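You operate a simulated robot arm through the tools that you are given. There is no shell and no other tool.

Carry out the task below with a simulated two-armed robot. There is one attempt and no reset: what you move stays moved.

JOB
Inch the sack on the belt back to the blue mark.
Fine: way switch to back, speed to slow, use the inch button; then way switch to forward and power switch off. Where these are worked on the way, their far stop is far enough and under half their travel is too little: way switch.

The check looks at the end state, three seconds after you hand in, the way a careful person would. Anything else that was tipped, shoved, dropped, spilled or broken makes it a failure.

ROBOT AND FRAMES
Two 7-joint arms with two-finger grippers on one trunk that stands fixed in place. Base frame: the origin is at the foot of the trunk, x ahead of it, y to its left, z up. Readings come in mm, degrees, newtons and seconds.
The left shoulder is at [26, 159, 1357], the right one opposite. Each reaches about 868 mm from its shoulder. Payload 2.45 kg a hand.
The tool frame of a hand sits at the grasp point between the pads (the TCP): z along the fingers, y along the line on which they close. The tips reach 26 mm beyond it. The gripper opens to 96 mm; its body begins 69 mm behind the TCP.
Orientation is that of the tool frame in the base frame, as a unit quaternion [x, y, z, w]. With the fingers straight down and closing along the base's y, the tool's x points along the base's -x, its y along +y and its z along -z.

CONTROLS
- The arms move only by the tool step_arm. It takes "left_deltas", "right_deltas" or both (then of equal length, played together; a hand with none holds still); each is text: rows parted by semicolons, each of 7 numbers parted by spaces: the opening, from 0 (shut) to 1 (fully open), then the shift along the base's x, y, z in mm, then the turn, a rotation vector about the base's x, y, z in degrees. In form: fingers tx ty tz rx ry rz; .... A call has 1 to 20 rows; each row is the pose to reach, as a shift and turn from the pose commanded when the call began. Rows are played at 5 a second. More than 50 mm and 8.6 degrees between two rows, or a gripper value outside its range, and nothing of the call is played. A pose out of reach is approached as far as the arm can. The call stops where the force on the tool passes 60 N (or 10 N more than at its start, if that is more) or the arm is blocked; 0.2 s more then pass. Each finger travels about 119.9 mm/s and halts on what it meets, pressing with about 26 N; the grip force reading is that of the motor and also rises with nothing between the fingers. The clock runs only during rows and for 0.2 s after the last one: add rows that repeat a pose to give the fingers time. It gives the time, the measured TCP pose, the force on the tool (base axes), the opening and the grip force at its end, in the units of the frame above (readings bear some noise), with the torque about the TCP (base axes, N m) and any sound that the robot's microphone picked up, and new pictures: "show" is both (left out), scene, wrist or none (wrist: the cameras of the hands that moved).
- Cameras (640 x 400 px; columns grow to the right, rows downward): "scene" is now at [57.8, -47.5, 1841]; the picture's right is [-0.56, -0.83, 0.00], its down [-0.61, 0.41, -0.68] and it looks along [0.56, -0.38, -0.74] (base axes); focal length 326 px, centre (320, 200). "left" rides on the left gripper at [82, -3, -98] in its tool frame; the picture's right is [0.04, 1.00, 0.00], its down [-0.73, 0.03, -0.68] and it looks along [-0.68, 0.03, 0.73] (tool axes); focal length 256 px, centre (320, 200). "right" rides on the right gripper at [81, 3, -98] in its tool frame; the picture's right is [-0.04, 1.00, 0.00], its down [-0.73, -0.03, -0.68] and it looks along [-0.68, -0.03, 0.73] (tool axes); focal length 256 px, centre (320, 200). There is no depth. A picture from a camera that has moved, and an enlarged one, comes with that camera's place and axes in the base frame and with its lens. The place of the scene camera against the robot may be out by one fixed shift of up to 12 mm in any direction.
- slide_trunk(by): moves the trunk up (or, below 0, down) by that many mm; the arms and the scene camera ride with it, the base frame stays. It gives what a move gives, with no picture.
- turn_head(pan, tilt): turns the head with the scene camera to pan (to the left, within 120 degrees either way) and tilt (down, from -29 to 69), counted from straight ahead of the robot (the tilt from the chest, where the trunk bows). It gives what a move gives, and a new picture of the scene camera.
- close_up(camera, box): a new picture of the part [left, top, right, bottom] of that camera's present view, enlarged. It takes no simulated time.
- hand_in(): hands the job in; it is judged then, once.

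Places have to be worked out from the pictures, the camera data and where the tool is seen. Open the grippers and draw the arms clear of the work before you hand the job in, unless the task says otherwise.

The tools are called after ">>>" as name(argument=value, ...) on one line, values as JSON. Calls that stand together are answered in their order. step_arm: Moves the arms, as the interface text tells. Its arguments: {"type":"object","properties":{"left_deltas":{"type":"string"},"right_deltas":{"type":"string"},"show":{"type":"string","enum":["both","scene","wrist","none"]}},"required":[]} The other tools are called the same way: slide_trunk (by) moves the trunk up or down; turn_head (pan, tilt) turns the head that bears the scene camera; close_up (camera, box) takes an enlarged picture of a part of a camera's view; hand_in () hands the job in.

At the start:

```text
time_s: 0.0
left_tcp_pos: [525.5, -58.0, 1294.3]
left_tcp_rot: [-0.001, 1.0, 0.0, 0.0]
left_force: [0.1, -0.1, 0.1]
left_torque: [0.01, 0.02, 0.0]
left_width: 96.2
left_finger_force: 0.0
right_tcp_pos: [356.5, -515.3, 1309.0]
right_tcp_rot: [-0.001, 1.0, -0.001, 0.0]
right_force: [-0.4, 0.9, 0.0]
right_torque: [-0.01, 0.0, 0.03]
right_width: 96.2
right_finger_force: 0.0
trunk travel left (down, up): [-525.0, 42.0]
head pan, tilt (commanded): [-33.7, 47.2]
```

scene: 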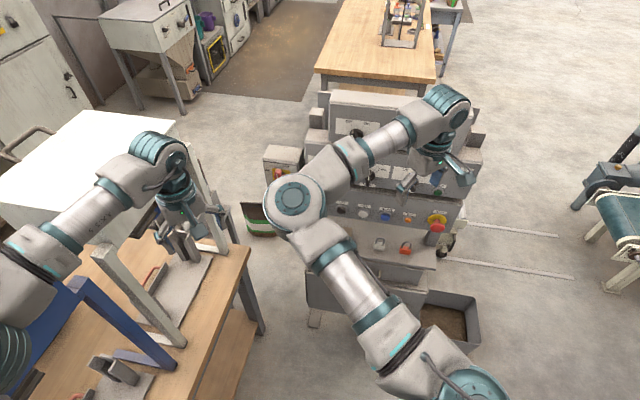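
right: 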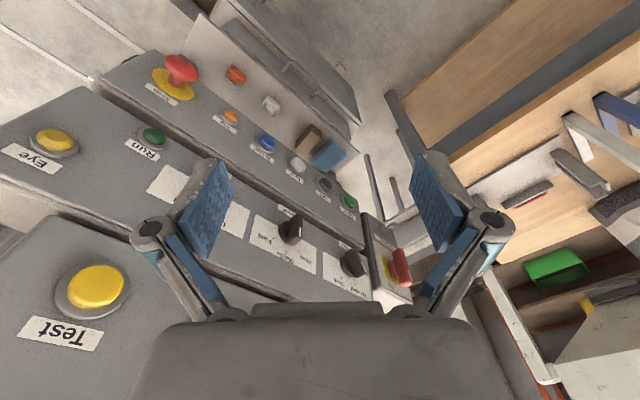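
left: 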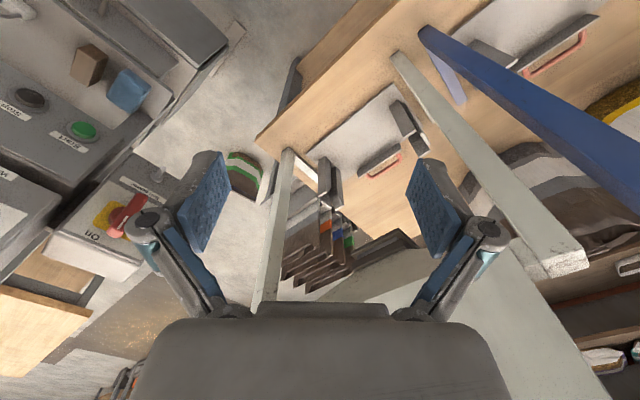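

The pictures show a console with several knobs and buttons under the arms. I'll take enlarged views first to read the labels.

>>> close_up(camera="right", box=[0, 40, 420, 350])

>>> close_up(camera="scene", box=[240, 60, 500, 340])

>>> close_up(camera="left", box=[0, 0, 260, 300])

```text
1.29 times, centred on (210, 195) of right
camera zoom: at [275.3, -513.2, 1407.8], right [0.04, 1.0, 0.0], down [0.73, -0.03, 0.68], along [0.68, -0.03, -0.73], focal length 330 px, centre (462, 206)
```

zoom: 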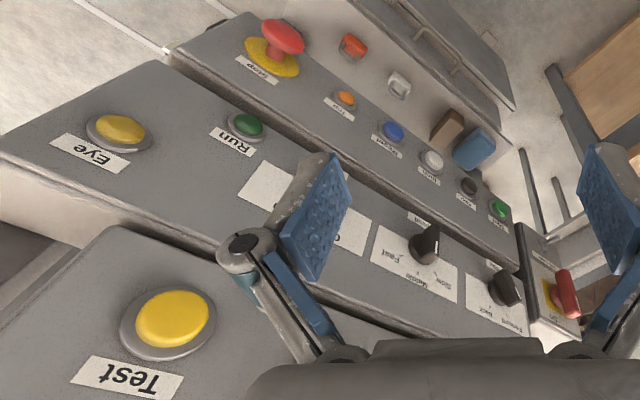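

```text
1.43 times, centred on (370, 200) of scene
camera zoom: at [57.8, -47.5, 1841.0], right [-0.56, -0.83, 0.0], down [-0.61, 0.41, -0.68], along [0.56, -0.38, -0.74], focal length 466 px, centre (249, 200)
```

zoom: 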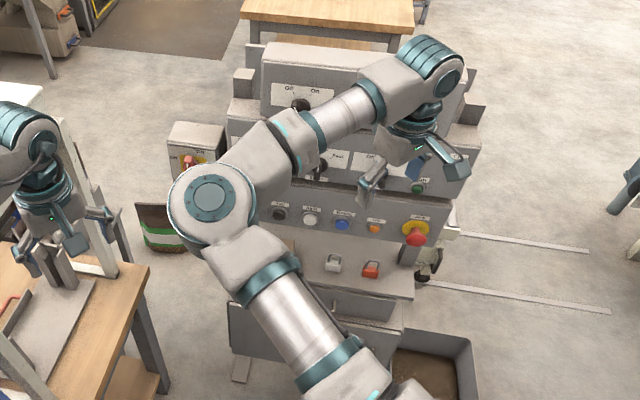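

```text
1.33 times, centred on (130, 150) of left
camera zoom: at [442.5, -62.4, 1392.2], right [-0.04, 1.0, 0.0], down [0.73, 0.03, 0.68], along [0.68, 0.03, -0.73], focal length 341 px, centre (573, 267)
```

zoom: 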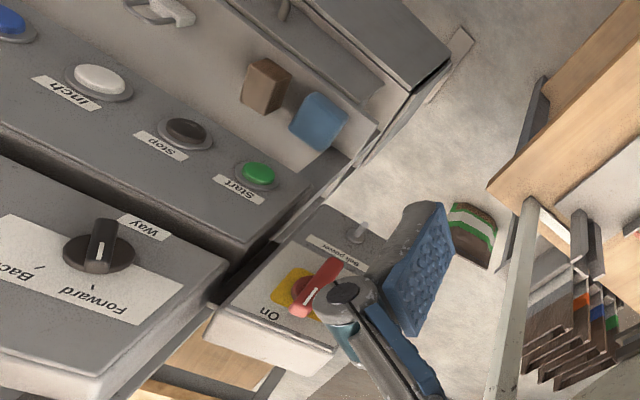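

The console has Way (Back/Forward), Speed (Slow/Middle/Fast) and the Inch, Stop and Start buttons, plus a side box with a red power switch. I'll turn the head to find the belt with the sack and the blue mark.

>>> turn_head(pan=-65, tilt=35)

>>> turn_head(pan=-15, tilt=40)

```text
time_s: 1.0
left_tcp_pos: [521.3, -58.4, 1296.3]
left_tcp_rot: [-0.001, 1.0, 0.001, 0.001]
left_force: [0.9, 0.0, -0.5]
left_torque: [-0.01, -0.04, -0.01]
left_width: 96.2
left_finger_force: 0.1
right_tcp_pos: [351.3, -512.9, 1312.0]
right_tcp_rot: [-0.001, 1.0, -0.001, 0.002]
right_force: [0.4, -1.0, 0.7]
right_torque: [-0.03, -0.03, -0.03]
right_width: 96.0
right_finger_force: 0.0
trunk travel left (down, up): [-525.0, 42.0]
head pan, tilt (commanded): [-65.0, 35.0]
camera scene: at [28.7, -83.0, 1858.9], right [-0.91, -0.42, 0.0], down [-0.25, 0.52, -0.82], along [0.34, -0.74, -0.58], focal length 326 px, centre (320, 200)
```

scene: 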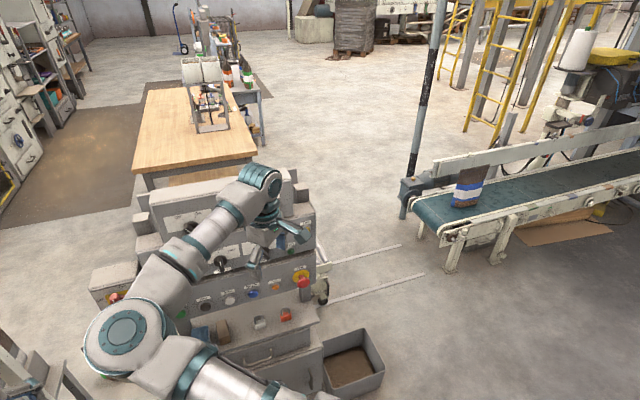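

```text
time_s: 2.1
left_tcp_pos: [521.1, -56.9, 1296.5]
left_tcp_rot: [-0.001, 1.0, 0.0, 0.002]
left_force: [-0.8, -0.1, -0.3]
left_torque: [0.02, -0.04, 0.0]
left_width: 95.9
left_finger_force: 0.1
right_tcp_pos: [351.8, -514.3, 1312.1]
right_tcp_rot: [-0.002, 1.0, -0.001, 0.001]
right_force: [-0.1, 0.1, -0.1]
right_torque: [0.0, 0.01, 0.01]
right_width: 95.9
right_finger_force: 0.0
trunk travel left (down, up): [-525.0, 42.0]
head pan, tilt (commanded): [-15.0, 40.0]
camera scene: at [73.8, -25.3, 1851.3], right [-0.26, -0.97, 0.0], down [-0.62, 0.17, -0.76], along [0.74, -0.2, -0.65], focal length 326 px, centre (320, 200)
```

scene: 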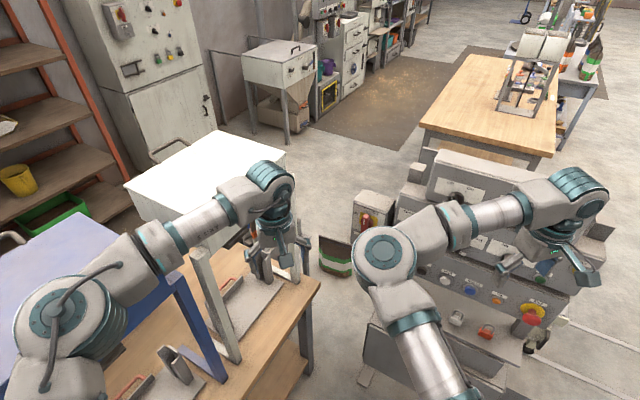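

The conveyor is off to the robot's right with a sack near its left end. I'll look at it more closely.

>>> turn_head(pan=-78, tilt=25)

>>> close_up(camera="scene", box=[230, 80, 640, 330])

```text
time_s: 3.5
left_tcp_pos: [521.4, -57.7, 1296.1]
left_tcp_rot: [-0.001, 1.0, 0.0, 0.001]
left_force: [-0.9, 0.0, 0.0]
left_torque: [-0.02, 0.01, 0.01]
left_width: 96.0
left_finger_force: 0.1
right_tcp_pos: [352.9, -514.1, 1312.1]
right_tcp_rot: [-0.001, 1.0, -0.001, 0.001]
right_force: [0.4, 0.4, 0.8]
right_torque: [0.0, 0.02, -0.02]
right_width: 95.8
right_finger_force: 0.0
trunk travel left (down, up): [-525.0, 42.0]
head pan, tilt (commanded): [-78.0, 25.0]
camera scene: at [11.0, -93.5, 1874.8], right [-0.98, -0.21, 0.0], down [-0.09, 0.42, -0.91], along [0.19, -0.89, -0.43], focal length 326 px, centre (320, 200)
```

scene: 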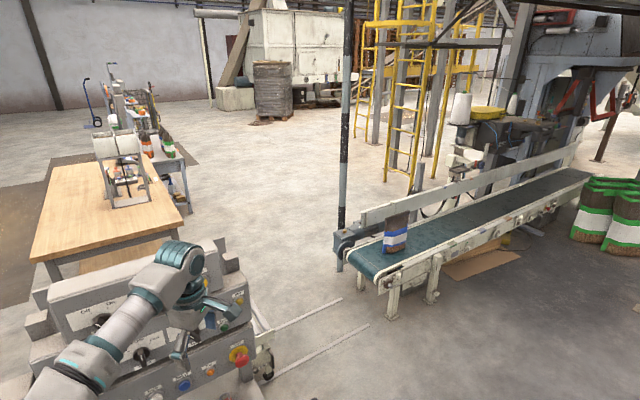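

```text
1.56 times, centred on (435, 205) of scene
camera zoom: at [11.0, -93.5, 1874.8], right [-0.98, -0.21, 0.0], down [-0.09, 0.42, -0.91], along [0.19, -0.89, -0.43], focal length 509 px, centre (140, 192)
```

zoom: 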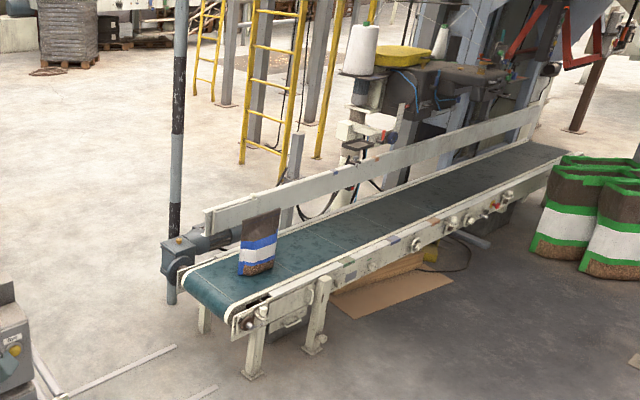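

>>> close_up(camera="scene", box=[330, 190, 490, 300])

>>> close_up(camera="scene", box=[440, 160, 600, 260])

```text
3.64 times, centred on (410, 245) of scene
camera zoom: at [11.0, -93.5, 1874.8], right [-0.98, -0.21, 0.0], down [-0.09, 0.42, -0.91], along [0.19, -0.89, -0.43], focal length 1186 px, centre (-7, 36)
```

zoom: 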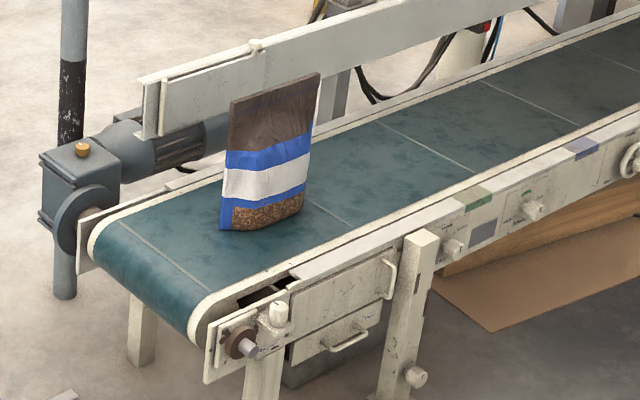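

```text
4.00 times, centred on (520, 210) of scene
camera zoom: at [11.0, -93.5, 1874.8], right [-0.98, -0.21, 0.0], down [-0.09, 0.42, -0.91], along [0.19, -0.89, -0.43], focal length 1304 px, centre (-480, 160)
```

zoom: 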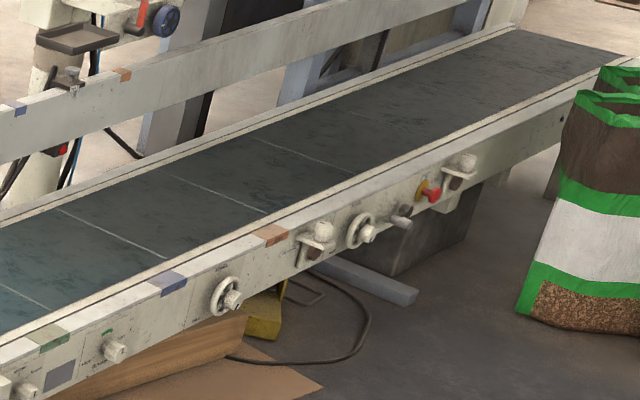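

From two views I place Start near (673,-465,985), Inch near (567,-572,983), the Speed knob near (559,-567,1163), the Way knob near (649,-474,1160) and the power switch near (757,-363,1105). I'll move the right hand aside and turn the head to get a clear view of the console.

>>> step_arm(right_deltas="1 -30 -30 10 0 0 0; 1 -60 -70 20 0 0 0; 1 -90 -110 30 0 0 0; 1 -120 -150 40 0 0 0; 1 -150 -190 40 0 0 0; 1 -170 -230 40 0 0 0", show="none")

>>> turn_head(pan=-42, tilt=42)

>>> close_up(camera="scene", box=[220, 80, 480, 320])

```text
refused: row 2 steps farther than a row can; nothing moved
```

```text
time_s: 4.5
left_tcp_pos: [522.2, -57.7, 1297.0]
left_tcp_rot: [-0.001, 1.0, -0.001, 0.002]
left_force: [0.1, -0.6, -0.1]
left_torque: [-0.05, -0.02, -0.03]
left_width: 96.1
left_finger_force: 0.1
right_tcp_pos: [352.1, -514.7, 1311.1]
right_tcp_rot: [-0.001, 1.0, -0.001, 0.002]
right_force: [-0.2, -0.4, 0.6]
right_torque: [-0.01, 0.0, 0.02]
right_width: 95.9
right_finger_force: 0.1
trunk travel left (down, up): [-525.0, 42.0]
head pan, tilt (commanded): [-42.0, 42.0]
camera scene: at [53.7, -59.3, 1848.4], right [-0.67, -0.74, 0.0], down [-0.5, 0.45, -0.74], along [0.55, -0.5, -0.67], focal length 326 px, centre (320, 200)
```

scene: 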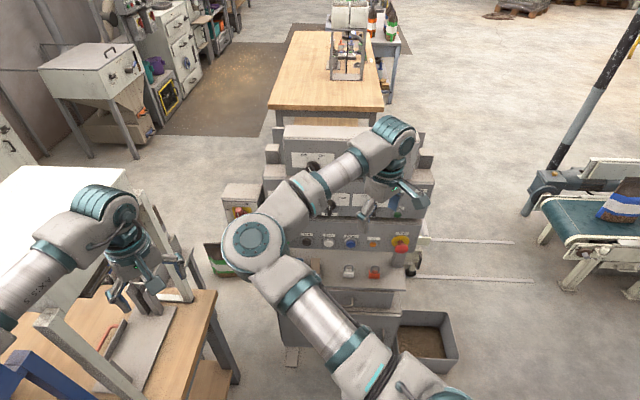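

```text
1.67 times, centred on (350, 200) of scene
camera zoom: at [53.7, -59.3, 1848.4], right [-0.67, -0.74, 0.0], down [-0.5, 0.45, -0.74], along [0.55, -0.5, -0.67], focal length 544 px, centre (270, 200)
```

zoom: 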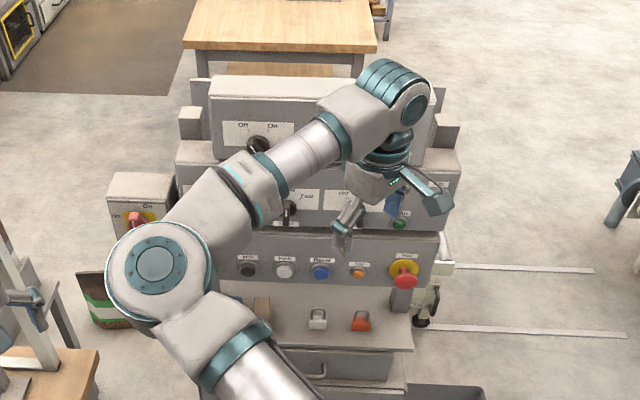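

Row 2 went over the 50 mm limit, so I'll repeat the sideways move with smaller steps.

>>> step_arm(right_deltas="1 -25 -35 5 0 0 0; 1 -50 -70 10 0 0 0; 1 -75 -105 15 0 0 0; 1 -100 -140 20 0 0 0; 1 -120 -180 25 0 0 0; 1 -140 -220 30 0 0 0", show="both")

>>> close_up(camera="scene", box=[210, 110, 450, 300])

```text
time_s: 5.9
left_tcp_pos: [521.4, -59.9, 1297.4]
left_tcp_rot: [-0.002, 1.0, 0.001, 0.001]
left_force: [0.2, 0.2, -0.5]
left_torque: [0.0, -0.03, -0.01]
left_width: 96.1
left_finger_force: 0.0
right_tcp_pos: [208.5, -739.9, 1340.4]
right_tcp_rot: [-0.001, 1.0, 0.0, 0.003]
right_force: [0.1, -0.3, 0.1]
right_torque: [0.0, -0.04, -0.01]
right_width: 96.1
right_finger_force: 0.1
trunk travel left (down, up): [-525.0, 42.0]
head pan, tilt (commanded): [-42.0, 42.0]
camera scene: at [50.2, -64.5, 1848.3], right [-0.67, -0.74, 0.0], down [-0.5, 0.45, -0.74], along [0.55, -0.49, -0.67], focal length 326 px, centre (320, 200)
camera right: at [126.5, -736.3, 1438.0], right [0.04, 1.0, 0.0], down [0.73, -0.03, 0.68], along [0.68, -0.03, -0.73], focal length 256 px, centre (320, 200)
```

scene: 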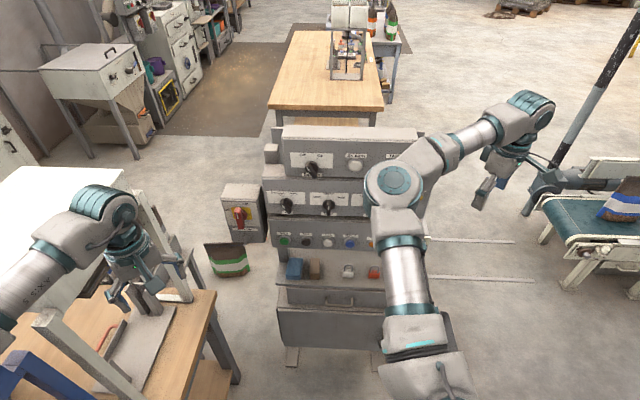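
right: 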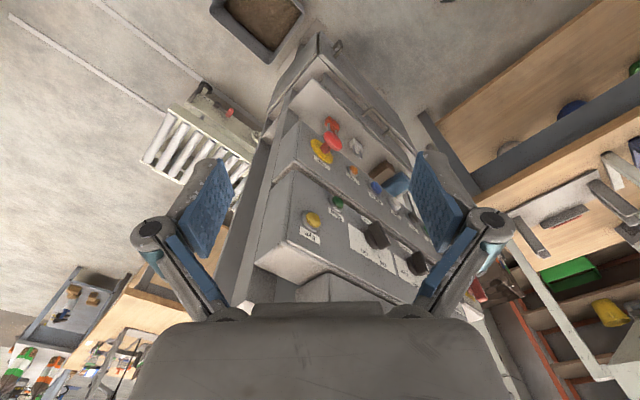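

```text
2.11 times, centred on (330, 205) of scene
camera zoom: at [50.2, -64.5, 1848.3], right [-0.67, -0.74, 0.0], down [-0.5, 0.45, -0.74], along [0.55, -0.49, -0.67], focal length 686 px, centre (299, 190)
```

zoom: 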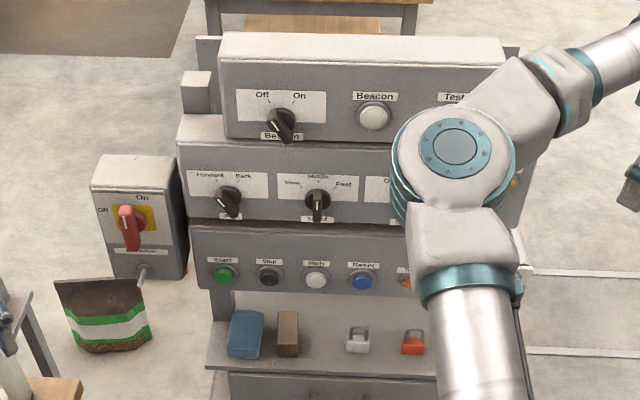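

The panel is now clear. I'll enlarge the knobs to read their pointers.

>>> close_up(camera="scene", box=[270, 180, 370, 260])

>>> close_up(camera="scene", box=[210, 170, 290, 240])

>>> close_up(camera="scene", box=[270, 140, 380, 190])

```text
5.00 times, centred on (320, 220) of scene
camera zoom: at [50.2, -64.5, 1848.3], right [-0.67, -0.74, 0.0], down [-0.5, 0.45, -0.74], along [0.55, -0.49, -0.67], focal length 1630 px, centre (320, 100)
```

zoom: 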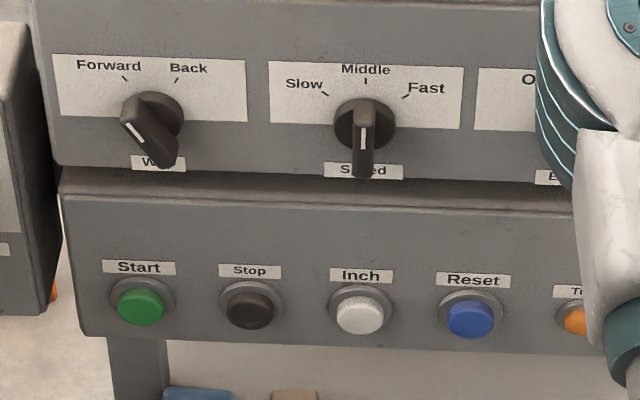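

```text
5.71 times, centred on (250, 205) of scene
camera zoom: at [50.2, -64.5, 1848.3], right [-0.67, -0.74, 0.0], down [-0.5, 0.45, -0.74], along [0.55, -0.49, -0.67], focal length 1863 px, centre (720, 171)
```

zoom: 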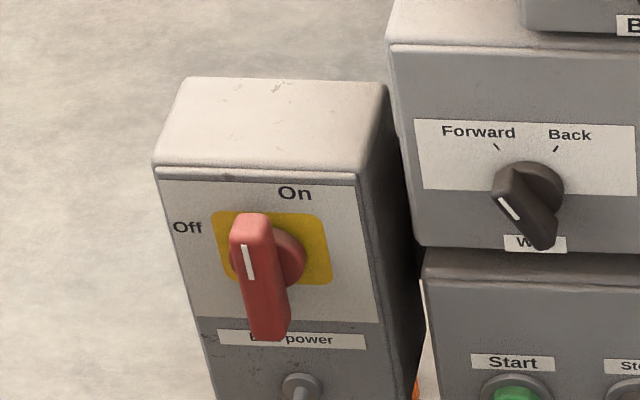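

```text
5.82 times, centred on (325, 165) of scene
camera zoom: at [50.2, -64.5, 1848.3], right [-0.67, -0.74, 0.0], down [-0.5, 0.45, -0.74], along [0.55, -0.49, -0.67], focal length 1897 px, centre (291, 404)
```

zoom: 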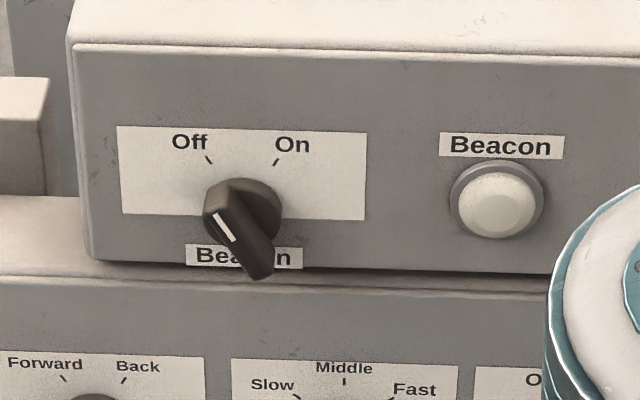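

Readings: Way is at Forward, Speed is at Middle and Belt power is at On. I'll bring the right hand in front of the middle panel at about 110 mm standoff, with the fingers turned to point into it.

>>> step_arm(right_deltas="1 25 40 -5 0 0 0; 1 50 80 -10 0 0 0; 1 75 120 -15 0 0 0; 1 100 155 -20 0 0 0; 1 120 190 -25 0 0 0; 1 140 220 -30 0 0 0; 1 160 225 -40 -5.9 -5.9 0; 1 180 230 -50 -11.8 -11.8 0; 1 200 235 -60 -17.7 -17.7 0; 1 215 240 -65 -23.6 -23.6 0; 1 230 245 -70 -29.5 -29.5 0; 1 245 250 -75 -35.4 -35.4 0; 1 255 255 -80 -41.2 -41.2 0; 1 265 258 -85 -47.1 -47.1 0; 1 272 260 -90 -53 -53 0", show="both")

```text
time_s: 9.1
left_tcp_pos: [522.3, -59.1, 1295.6]
left_tcp_rot: [0.0, 1.0, 0.0, 0.002]
left_force: [-1.2, 0.1, 0.1]
left_torque: [0.01, -0.01, -0.04]
left_width: 96.0
left_finger_force: 0.0
right_tcp_pos: [483.6, -475.8, 1250.0]
right_tcp_rot: [0.0, 0.792, -0.432, 0.432]
right_force: [0.6, 0.6, 0.4]
right_torque: [0.01, 0.03, 0.02]
right_width: 95.6
right_finger_force: 0.1
trunk travel left (down, up): [-525.0, 42.0]
head pan, tilt (commanded): [-42.0, 42.0]
camera scene: at [52.8, -59.7, 1848.4], right [-0.67, -0.74, 0.0], down [-0.5, 0.45, -0.74], along [0.55, -0.5, -0.67], focal length 326 px, centre (320, 200)
camera right: at [367.2, -437.2, 1218.3], right [0.4, 0.64, -0.65], down [-0.02, 0.72, 0.7], along [0.92, -0.27, 0.3], focal length 256 px, centre (320, 200)
```

scene: 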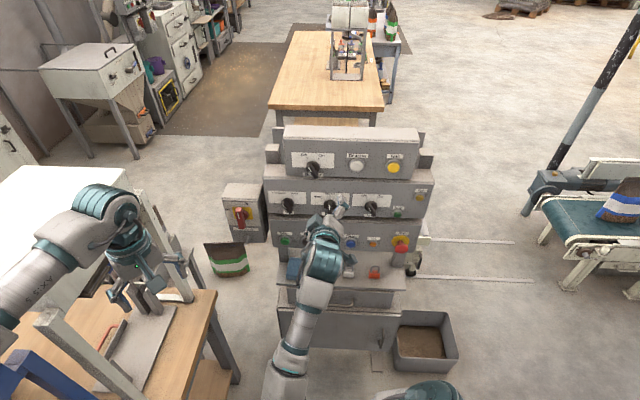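
right: 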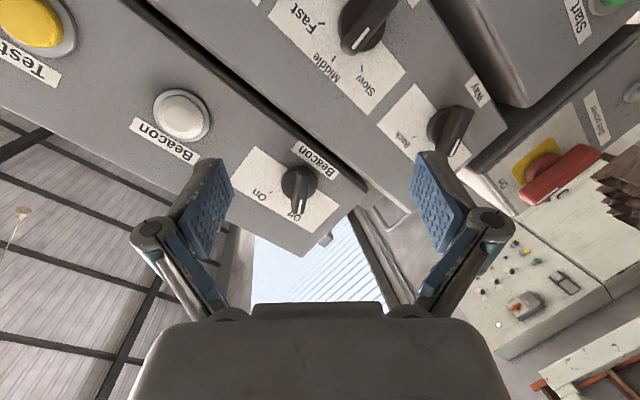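

The pose was reached and the wrist camera sees the knobs. I'll enlarge that view for exact pixels.

>>> close_up(camera="right", box=[240, 0, 520, 175])

>>> close_up(camera="right", box=[420, 40, 640, 220])

>>> close_up(camera="scene", box=[260, 170, 440, 280])

```text
2.29 times, centred on (380, 88) of right
camera zoom: at [367.2, -437.2, 1218.3], right [0.4, 0.64, -0.65], down [-0.02, 0.72, 0.7], along [0.92, -0.27, 0.3], focal length 585 px, centre (183, 457)
```

zoom: 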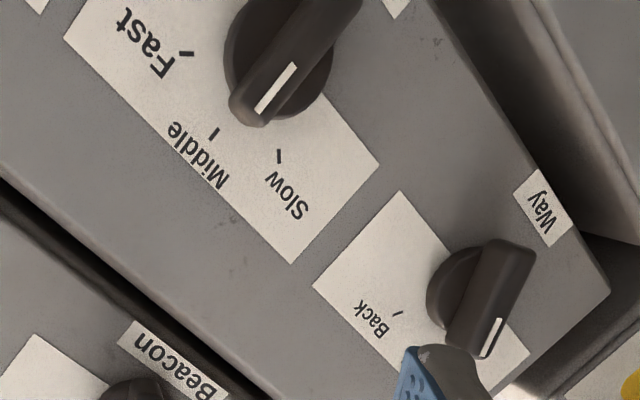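

```text
2.22 times, centred on (530, 130) of right
camera zoom: at [367.2, -437.2, 1218.3], right [0.4, 0.64, -0.65], down [-0.02, 0.72, 0.7], along [0.92, -0.27, 0.3], focal length 569 px, centre (-147, 356)
```

zoom: 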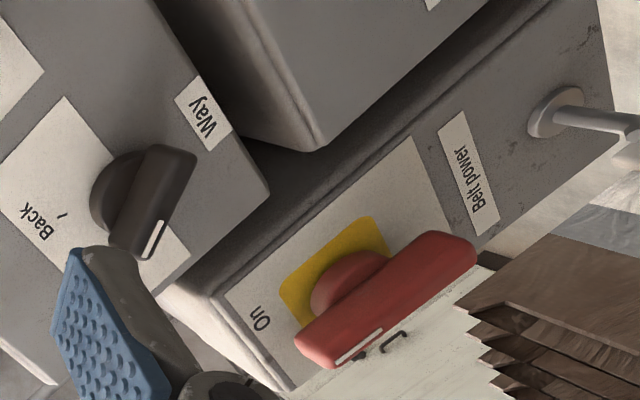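

```text
3.56 times, centred on (350, 225) of scene
camera zoom: at [52.8, -59.7, 1848.4], right [-0.67, -0.74, 0.0], down [-0.5, 0.45, -0.74], along [0.55, -0.5, -0.67], focal length 1160 px, centre (213, 111)
```

zoom: 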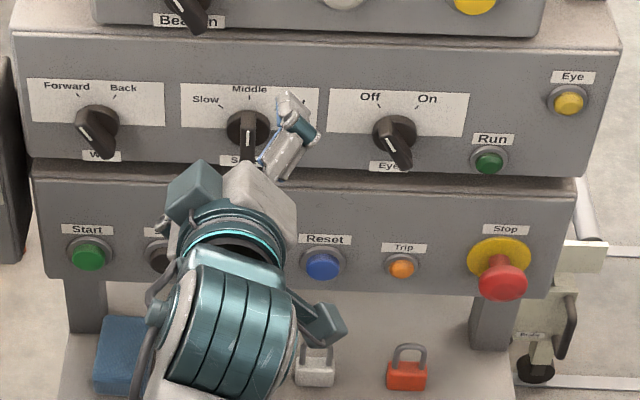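

The row direction and card edges suggest the panel is close to vertical and faces about (-0.71, 0.71, 0). The Way knob's axis meets it near (662,-478,1160). I'll level the fingers, roll them to the Forward bar's angle of about 30° and line up roughly 120 mm out from the Way knob.

>>> step_arm(right_deltas="0.6 17 27 -22 0 -5.3 -0.5; 0.6 34 54 -45 0 -10.6 -1; 0.6 51 81 -68 0 -15.9 -1.5; 0.6 68 108 -90 0 -21.2 -2; 0.6 68 108 -90 0 -21.2 -2", show="both")

>>> close_up(camera="right", box=[180, 40, 460, 215])

```text
time_s: 10.3
left_tcp_pos: [521.3, -57.2, 1296.1]
left_tcp_rot: [-0.001, 1.0, 0.0, 0.001]
left_force: [-0.7, 0.7, -0.7]
left_torque: [-0.02, 0.02, -0.03]
left_width: 95.8
left_finger_force: 0.2
right_tcp_pos: [542.2, -400.2, 1181.2]
right_tcp_rot: [0.085, 0.7, -0.435, 0.561]
right_force: [-0.9, 0.5, 0.4]
right_torque: [0.0, 0.01, 0.0]
right_width: 57.8
right_finger_force: 0.1
right hand out of reach, approached as far as the arm can: row 4, 5
trunk travel left (down, up): [-525.0, 42.0]
head pan, tilt (commanded): [-42.0, 42.0]
camera scene: at [52.7, -57.4, 1848.5], right [-0.67, -0.74, 0.0], down [-0.5, 0.45, -0.74], along [0.55, -0.5, -0.67], focal length 326 px, centre (320, 200)
camera right: at [445.5, -358.6, 1108.6], right [0.62, 0.62, -0.48], down [-0.24, 0.73, 0.64], along [0.75, -0.28, 0.6], focal length 256 px, centre (320, 200)
```

scene: 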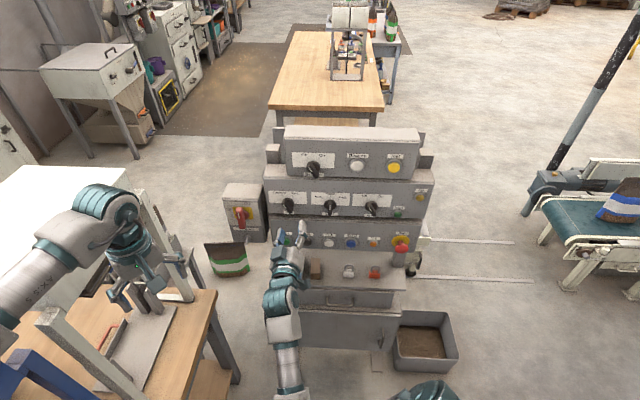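
right: 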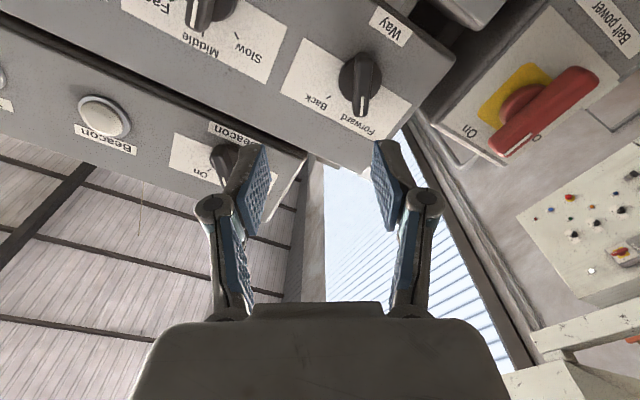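

```text
2.29 times, centred on (320, 128) of right
camera zoom: at [445.5, -358.6, 1108.6], right [0.62, 0.62, -0.48], down [-0.24, 0.73, 0.64], along [0.75, -0.28, 0.6], focal length 585 px, centre (320, 366)
```

zoom: 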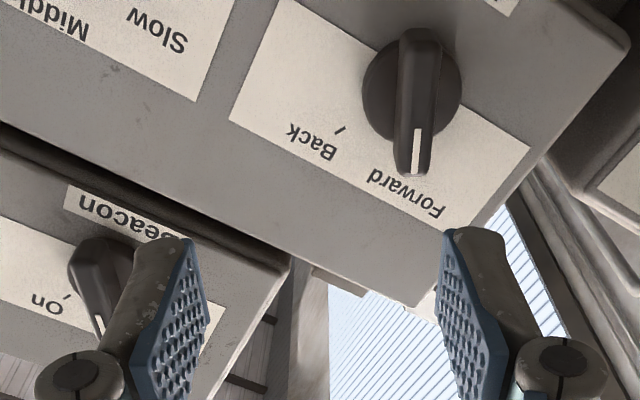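

The orientation is right (fingers level, roll about 31°), but the arm stopped 40 mm short of the standoff point. The new view places the Way disc at (657,-477,1160). I'll move partway forward and see where the hand lands.

>>> step_arm(right_deltas="0.6 15 -15 0 0 0 0; 0.6 30 -30 0 0 0 0; 0.6 48 -52 0 0 0 0; 0.6 48 -52 0 0 0 0", show="both")

>>> close_up(camera="right", box=[180, 40, 460, 215])

```text
time_s: 11.3
left_tcp_pos: [521.9, -57.4, 1297.1]
left_tcp_rot: [0.0, 1.0, 0.0, 0.001]
left_force: [0.6, -0.6, 0.2]
left_torque: [0.02, 0.0, 0.0]
left_width: 96.0
left_finger_force: 0.0
right_tcp_pos: [592.5, -447.4, 1181.8]
right_tcp_rot: [0.092, 0.7, -0.43, 0.562]
right_force: [0.3, -0.6, 0.0]
right_torque: [0.01, -0.04, -0.01]
right_width: 57.6
right_finger_force: 0.1
trunk travel left (down, up): [-525.0, 42.0]
head pan, tilt (commanded): [-42.0, 42.0]
camera scene: at [53.5, -58.2, 1848.4], right [-0.67, -0.74, 0.0], down [-0.5, 0.45, -0.74], along [0.55, -0.5, -0.67], focal length 326 px, centre (320, 200)
camera right: at [496.2, -405.0, 1109.3], right [0.63, 0.63, -0.46], down [-0.24, 0.72, 0.65], along [0.74, -0.3, 0.6], focal length 256 px, centre (320, 200)
```

scene: 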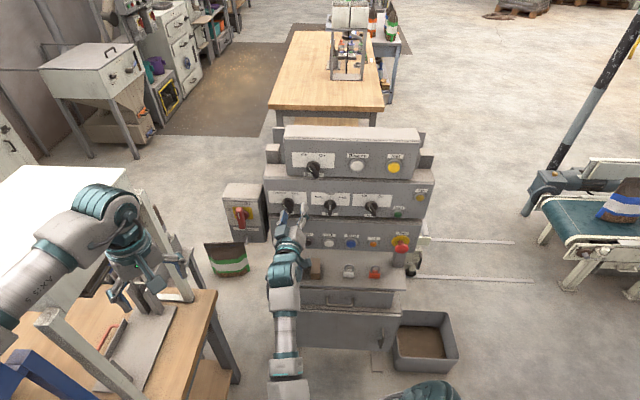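
right: 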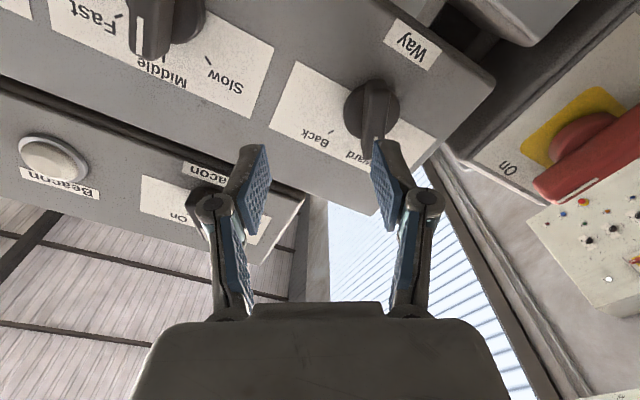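

```text
2.29 times, centred on (320, 128) of right
camera zoom: at [496.2, -405.0, 1109.3], right [0.63, 0.63, -0.46], down [-0.24, 0.72, 0.65], along [0.74, -0.3, 0.6], focal length 585 px, centre (320, 366)
```

zoom: 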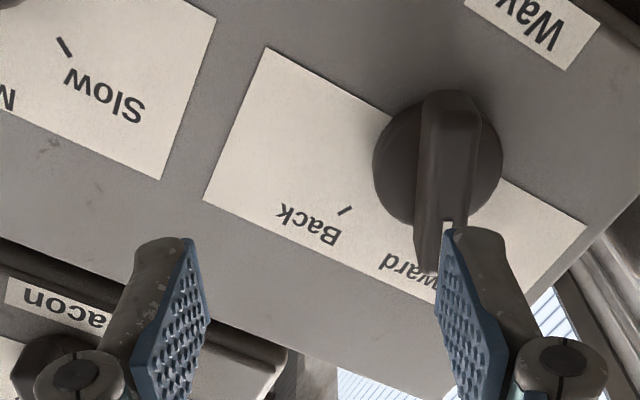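

The shift is counted from the pose actually reached, which is clear now. The Way disc still works out to (657,-477,1159), so I'll shift sideways and down to centre on its axis, keeping the tips ahead of the bar.

>>> step_arm(right_deltas="0.6 9 8.5 -11.5 0 0 0; 0.6 18 17 -23 0 0 0; 0.6 18 17 -23 0 0 0", show="wrist")

>>> close_up(camera="right", box=[180, 40, 460, 215])

>>> close_up(camera="scene", box=[240, 170, 380, 270])

```text
time_s: 12.1
left_tcp_pos: [521.3, -58.6, 1296.6]
left_tcp_rot: [-0.001, 1.0, 0.0, 0.001]
left_force: [0.3, -0.7, 0.6]
left_torque: [-0.03, -0.01, 0.01]
left_width: 96.0
left_finger_force: 0.0
right_tcp_pos: [608.9, -437.8, 1162.2]
right_tcp_rot: [0.087, 0.699, -0.434, 0.561]
right_force: [0.1, -0.2, -0.8]
right_torque: [0.01, -0.02, -0.01]
right_width: 57.4
right_finger_force: 0.0
right hand out of reach, approached as far as the arm can: row 2, 3
trunk travel left (down, up): [-525.0, 42.0]
head pan, tilt (commanded): [-42.0, 42.0]
camera right: at [512.1, -397.0, 1089.8], right [0.63, 0.62, -0.47], down [-0.24, 0.73, 0.64], along [0.74, -0.29, 0.6], focal length 256 px, centre (320, 200)
```

right: 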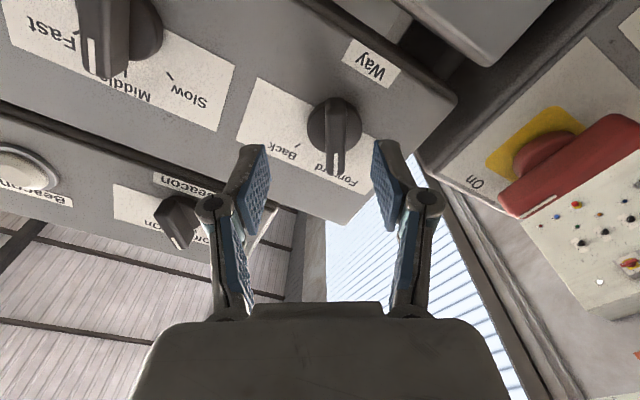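

```text
2.29 times, centred on (320, 128) of right
camera zoom: at [512.1, -397.0, 1089.8], right [0.63, 0.62, -0.47], down [-0.24, 0.73, 0.64], along [0.74, -0.29, 0.6], focal length 585 px, centre (320, 366)
```

zoom: 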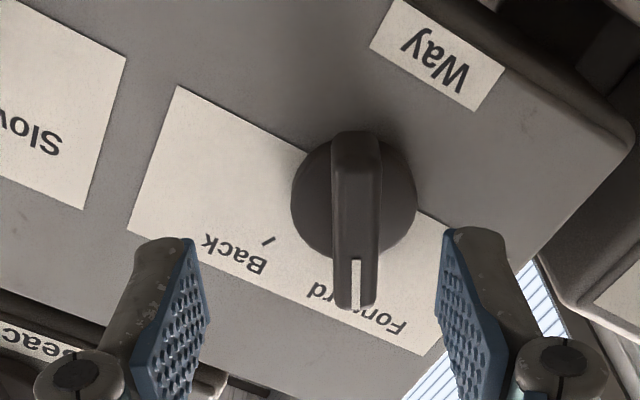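

```text
4.00 times, centred on (310, 220) of scene
camera zoom: at [53.1, -57.2, 1848.5], right [-0.67, -0.74, 0.0], down [-0.5, 0.45, -0.74], along [0.55, -0.5, -0.67], focal length 1304 px, centre (360, 120)
```

zoom: 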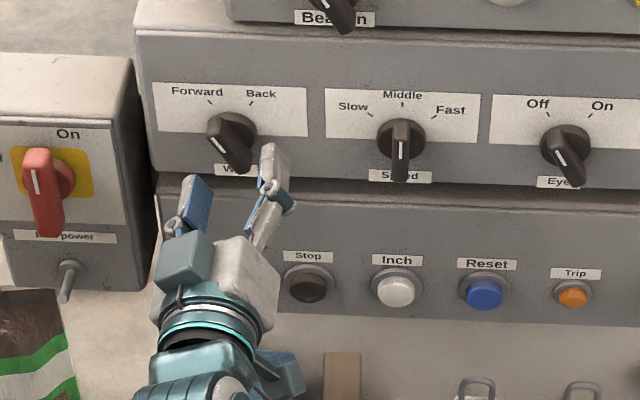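

The bar sits about 8 mm off centre between the fingers, and the arm is right at a left-side limit that eases as I go forward. I'll advance to the grasp depth around the bar with the fingers still open.

>>> step_arm(right_deltas="0.6 8.5 -5.5 -1 0 0 0; 0.6 17 -11 -2 0 0 0; 0.6 25.5 -16.5 -3 0 0 0; 0.6 25.5 -16.5 -3 0 0 0", show="wrist")

>>> close_up(camera="right", box=[180, 40, 460, 215])

>>> close_up(camera="scene", box=[240, 170, 380, 270])

```text
time_s: 13.1
left_tcp_pos: [523.1, -58.9, 1297.0]
left_tcp_rot: [-0.001, 1.0, -0.001, 0.002]
left_force: [1.0, 1.2, 0.0]
left_torque: [0.01, 0.03, -0.02]
left_width: 96.0
left_finger_force: 0.0
right_tcp_pos: [634.7, -446.9, 1157.7]
right_tcp_rot: [0.092, 0.7, -0.431, 0.562]
right_force: [-1.6, -0.2, -0.2]
right_torque: [0.0, 0.0, 0.04]
right_width: 57.7
right_finger_force: 0.1
trunk travel left (down, up): [-525.0, 42.0]
head pan, tilt (commanded): [-42.0, 42.0]
camera right: at [539.2, -406.7, 1084.4], right [0.63, 0.62, -0.46], down [-0.24, 0.72, 0.65], along [0.74, -0.3, 0.6], focal length 256 px, centre (320, 200)
```

right: 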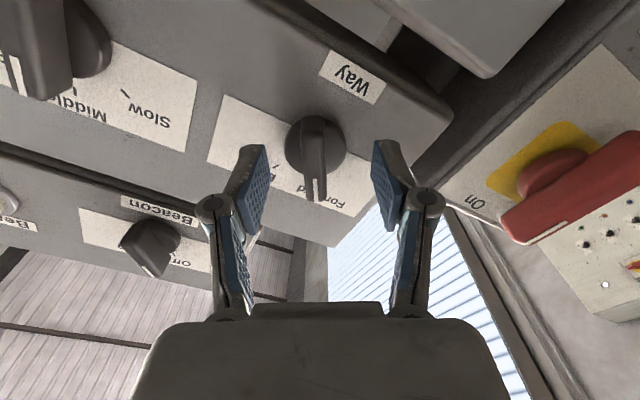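

```text
2.29 times, centred on (320, 128) of right
camera zoom: at [539.2, -406.7, 1084.4], right [0.63, 0.62, -0.46], down [-0.24, 0.72, 0.65], along [0.74, -0.3, 0.6], focal length 585 px, centre (320, 366)
```

zoom: 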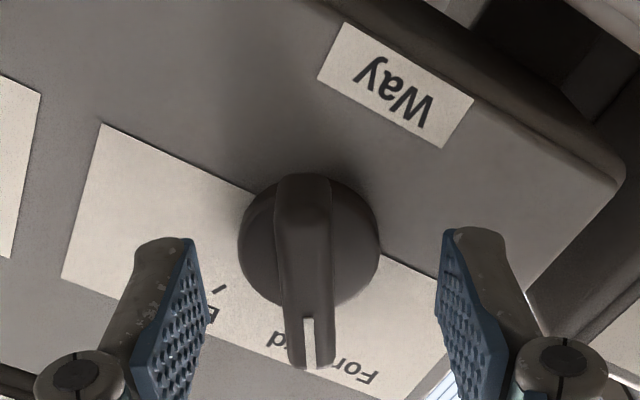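

```text
4.00 times, centred on (310, 220) of scene
camera zoom: at [54.1, -57.6, 1848.4], right [-0.67, -0.74, 0.0], down [-0.5, 0.45, -0.74], along [0.55, -0.5, -0.67], focal length 1304 px, centre (360, 120)
```

zoom: 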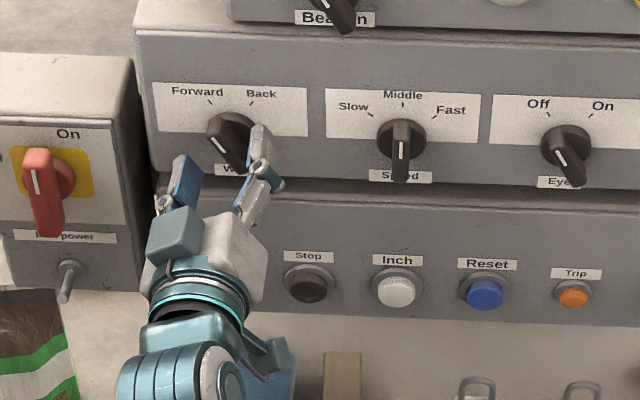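

The bar is between the pads and the force reads near zero. I'll go 8 mm deeper and 2.5 mm right, then close on the bar.

>>> step_arm(right_deltas="0.6 2 -3.6 0.5 0 0 0; 0.6 4 -7.3 1 0 0 0; 0.6 4 -7.3 1 0 0 0; 0.3 4 -7.3 1 0 0 0; 0 4 -7.3 1 0 0 0; 0 4 -7.3 1 0 0 0", show="wrist")

>>> close_up(camera="right", box=[180, 40, 460, 215])

>>> close_up(camera="scene", box=[240, 170, 380, 270])

```text
time_s: 14.5
left_tcp_pos: [520.8, -55.0, 1296.8]
left_tcp_rot: [-0.001, 1.0, -0.001, 0.002]
left_force: [0.1, -1.0, 0.0]
left_torque: [0.02, 0.0, 0.03]
left_width: 95.7
left_finger_force: 0.1
right_tcp_pos: [637.0, -454.8, 1158.8]
right_tcp_rot: [0.092, 0.699, -0.431, 0.563]
right_force: [-10.7, 6.2, -0.3]
right_torque: [-0.29, -0.36, 0.21]
right_width: 13.1
right_finger_force: 39.4
trunk travel left (down, up): [-525.0, 42.0]
head pan, tilt (commanded): [-42.0, 42.0]
camera right: at [542.4, -413.2, 1086.4], right [0.63, 0.62, -0.47], down [-0.24, 0.72, 0.65], along [0.74, -0.29, 0.6], focal length 256 px, centre (320, 200)
```

right: 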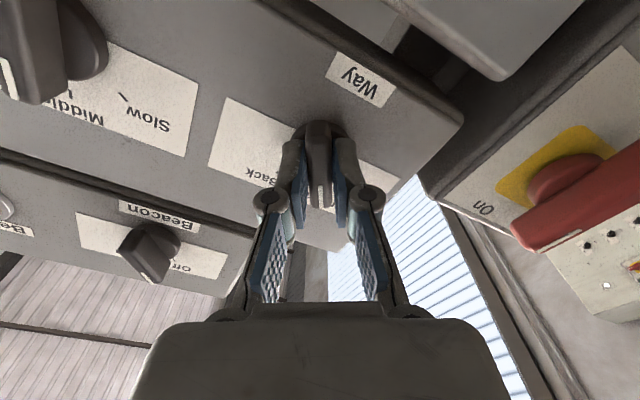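

```text
2.29 times, centred on (320, 128) of right
camera zoom: at [542.4, -413.2, 1086.4], right [0.63, 0.62, -0.47], down [-0.24, 0.72, 0.65], along [0.74, -0.29, 0.6], focal length 585 px, centre (320, 366)
```

zoom: 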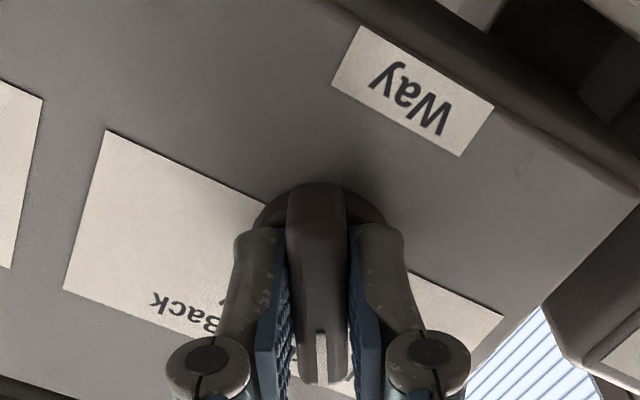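

```text
4.00 times, centred on (310, 220) of scene
camera zoom: at [50.3, -54.1, 1848.6], right [-0.67, -0.74, 0.0], down [-0.5, 0.45, -0.74], along [0.55, -0.5, -0.67], focal length 1304 px, centre (360, 120)
```

zoom: 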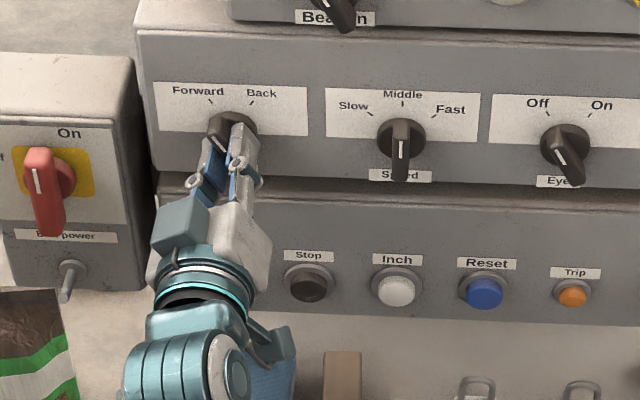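

The bar is gripped (13 mm wide) with a light 12 N push. I'll start turning clockwise toward Back about the panel normal and watch reach and force.

>>> step_arm(right_deltas="0 0 0 0 5.3 -5.3 0; 0 0 0 0 10.6 -10.6 0; 0 0 0 0 15.9 -15.9 0", show="wrist")

>>> close_up(camera="scene", box=[240, 170, 380, 270])

```text
time_s: 15.3
left_tcp_pos: [523.1, -45.9, 1295.9]
left_tcp_rot: [-0.001, 1.0, -0.003, 0.001]
left_force: [0.0, -0.1, -0.1]
left_torque: [0.02, 0.05, 0.0]
left_width: 95.9
left_finger_force: 0.1
right_tcp_pos: [638.6, -455.2, 1158.8]
right_tcp_rot: [0.202, 0.678, -0.332, 0.624]
right_force: [-18.5, 37.8, -19.4]
right_torque: [0.43, 0.46, 0.22]
right_width: 12.9
right_finger_force: 40.1
right hand out of reach, approached as far as the arm can: row 2, 3
trunk travel left (down, up): [-525.0, 42.0]
head pan, tilt (commanded): [-42.0, 42.0]
camera right: at [559.6, -396.1, 1078.9], right [0.69, 0.7, -0.16], down [-0.4, 0.56, 0.73], along [0.6, -0.44, 0.67], focal length 256 px, centre (320, 200)
```

right: 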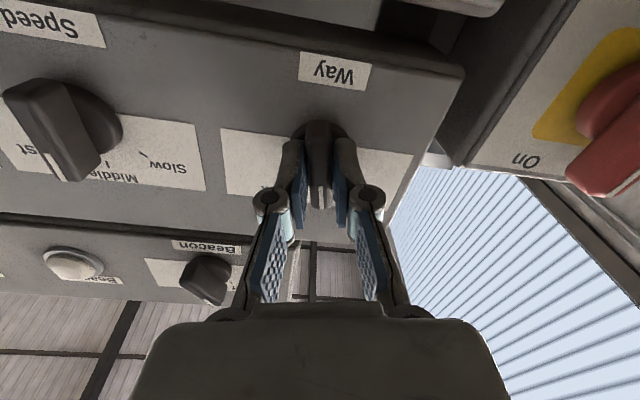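

```text
4.00 times, centred on (310, 220) of scene
camera zoom: at [53.3, -33.7, 1848.7], right [-0.67, -0.74, 0.01], down [-0.5, 0.44, -0.75], along [0.55, -0.5, -0.67], focal length 1304 px, centre (360, 120)
```

zoom: 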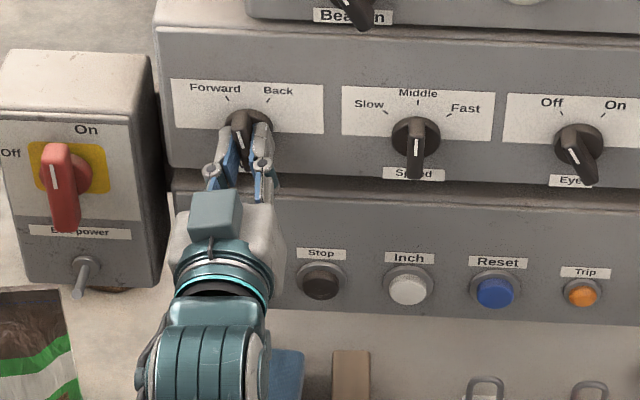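

The hand turned about 20° of the travel before reaching its limit, with the load at 46 N. I'll release, back off up and to the right, and then look at the knob. From there I can push the bar end with closed fingers from the right side, where the arm has reach.

>>> step_arm(right_deltas="0.6 0 0 0 0 0 0; 0.6 0 0 0 0 0 0; 0.6 -15 7 0 0 0 0; 0.6 -29 12 0 -5 5 0; 0.6 -42 14 0 -10 10 0; 0.6 -55 16 0 -14 14 0; 0.6 -55 16 0 -14 14 0", show="wrist")

>>> close_up(camera="scene", box=[240, 170, 380, 270])

>>> close_up(camera="right", box=[180, 0, 460, 175])

```text
time_s: 16.9
left_tcp_pos: [521.2, -60.0, 1296.2]
left_tcp_rot: [-0.001, 1.0, 0.001, 0.002]
left_force: [-0.5, -0.1, -0.2]
left_torque: [0.0, 0.03, 0.02]
left_width: 95.9
left_finger_force: 0.0
right_tcp_pos: [581.1, -459.9, 1162.8]
right_tcp_rot: [0.083, 0.701, -0.438, 0.557]
right_force: [-0.2, 0.1, 0.4]
right_torque: [0.01, 0.03, 0.04]
right_width: 57.7
right_finger_force: 0.1
trunk travel left (down, up): [-525.0, 42.0]
head pan, tilt (commanded): [-42.0, 42.0]
camera right: at [483.0, -417.9, 1090.5], right [0.62, 0.62, -0.49], down [-0.23, 0.73, 0.64], along [0.75, -0.28, 0.6], focal length 256 px, centre (320, 200)
```

right: 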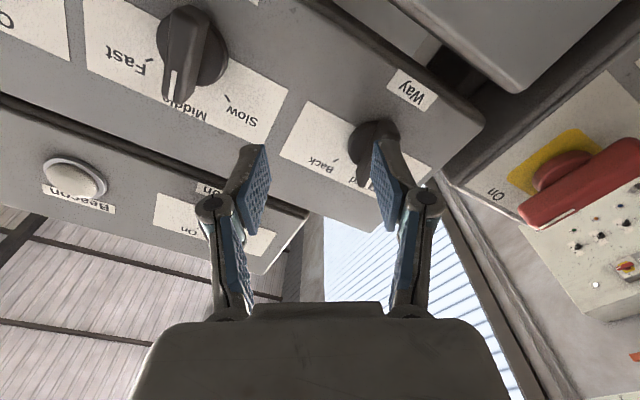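

```text
4.00 times, centred on (310, 220) of scene
camera zoom: at [53.1, -63.6, 1848.3], right [-0.67, -0.74, 0.0], down [-0.5, 0.45, -0.74], along [0.55, -0.49, -0.67], focal length 1304 px, centre (360, 120)
```

zoom: 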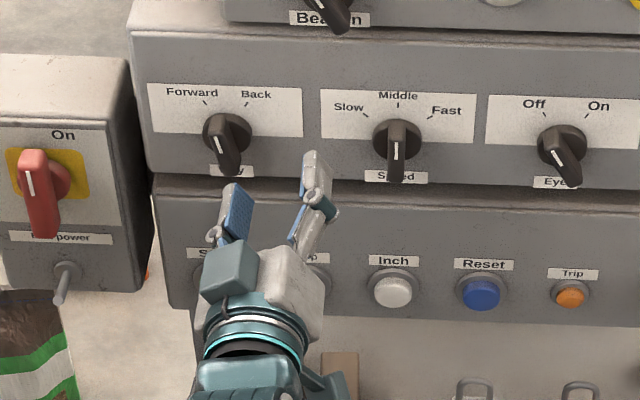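

```text
2.29 times, centred on (320, 88) of right
camera zoom: at [483.0, -417.9, 1090.5], right [0.62, 0.62, -0.49], down [-0.23, 0.73, 0.64], along [0.75, -0.28, 0.6], focal length 585 px, centre (320, 457)
```

zoom: 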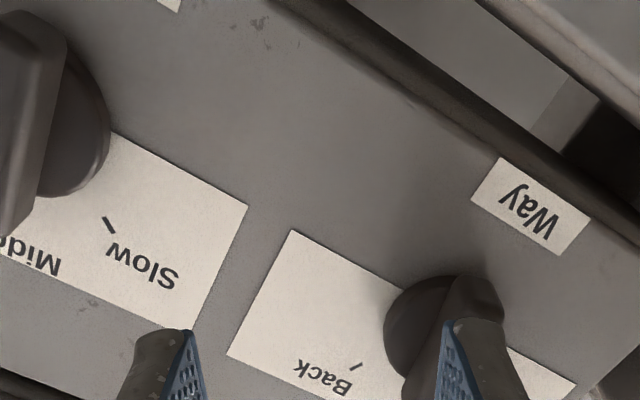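

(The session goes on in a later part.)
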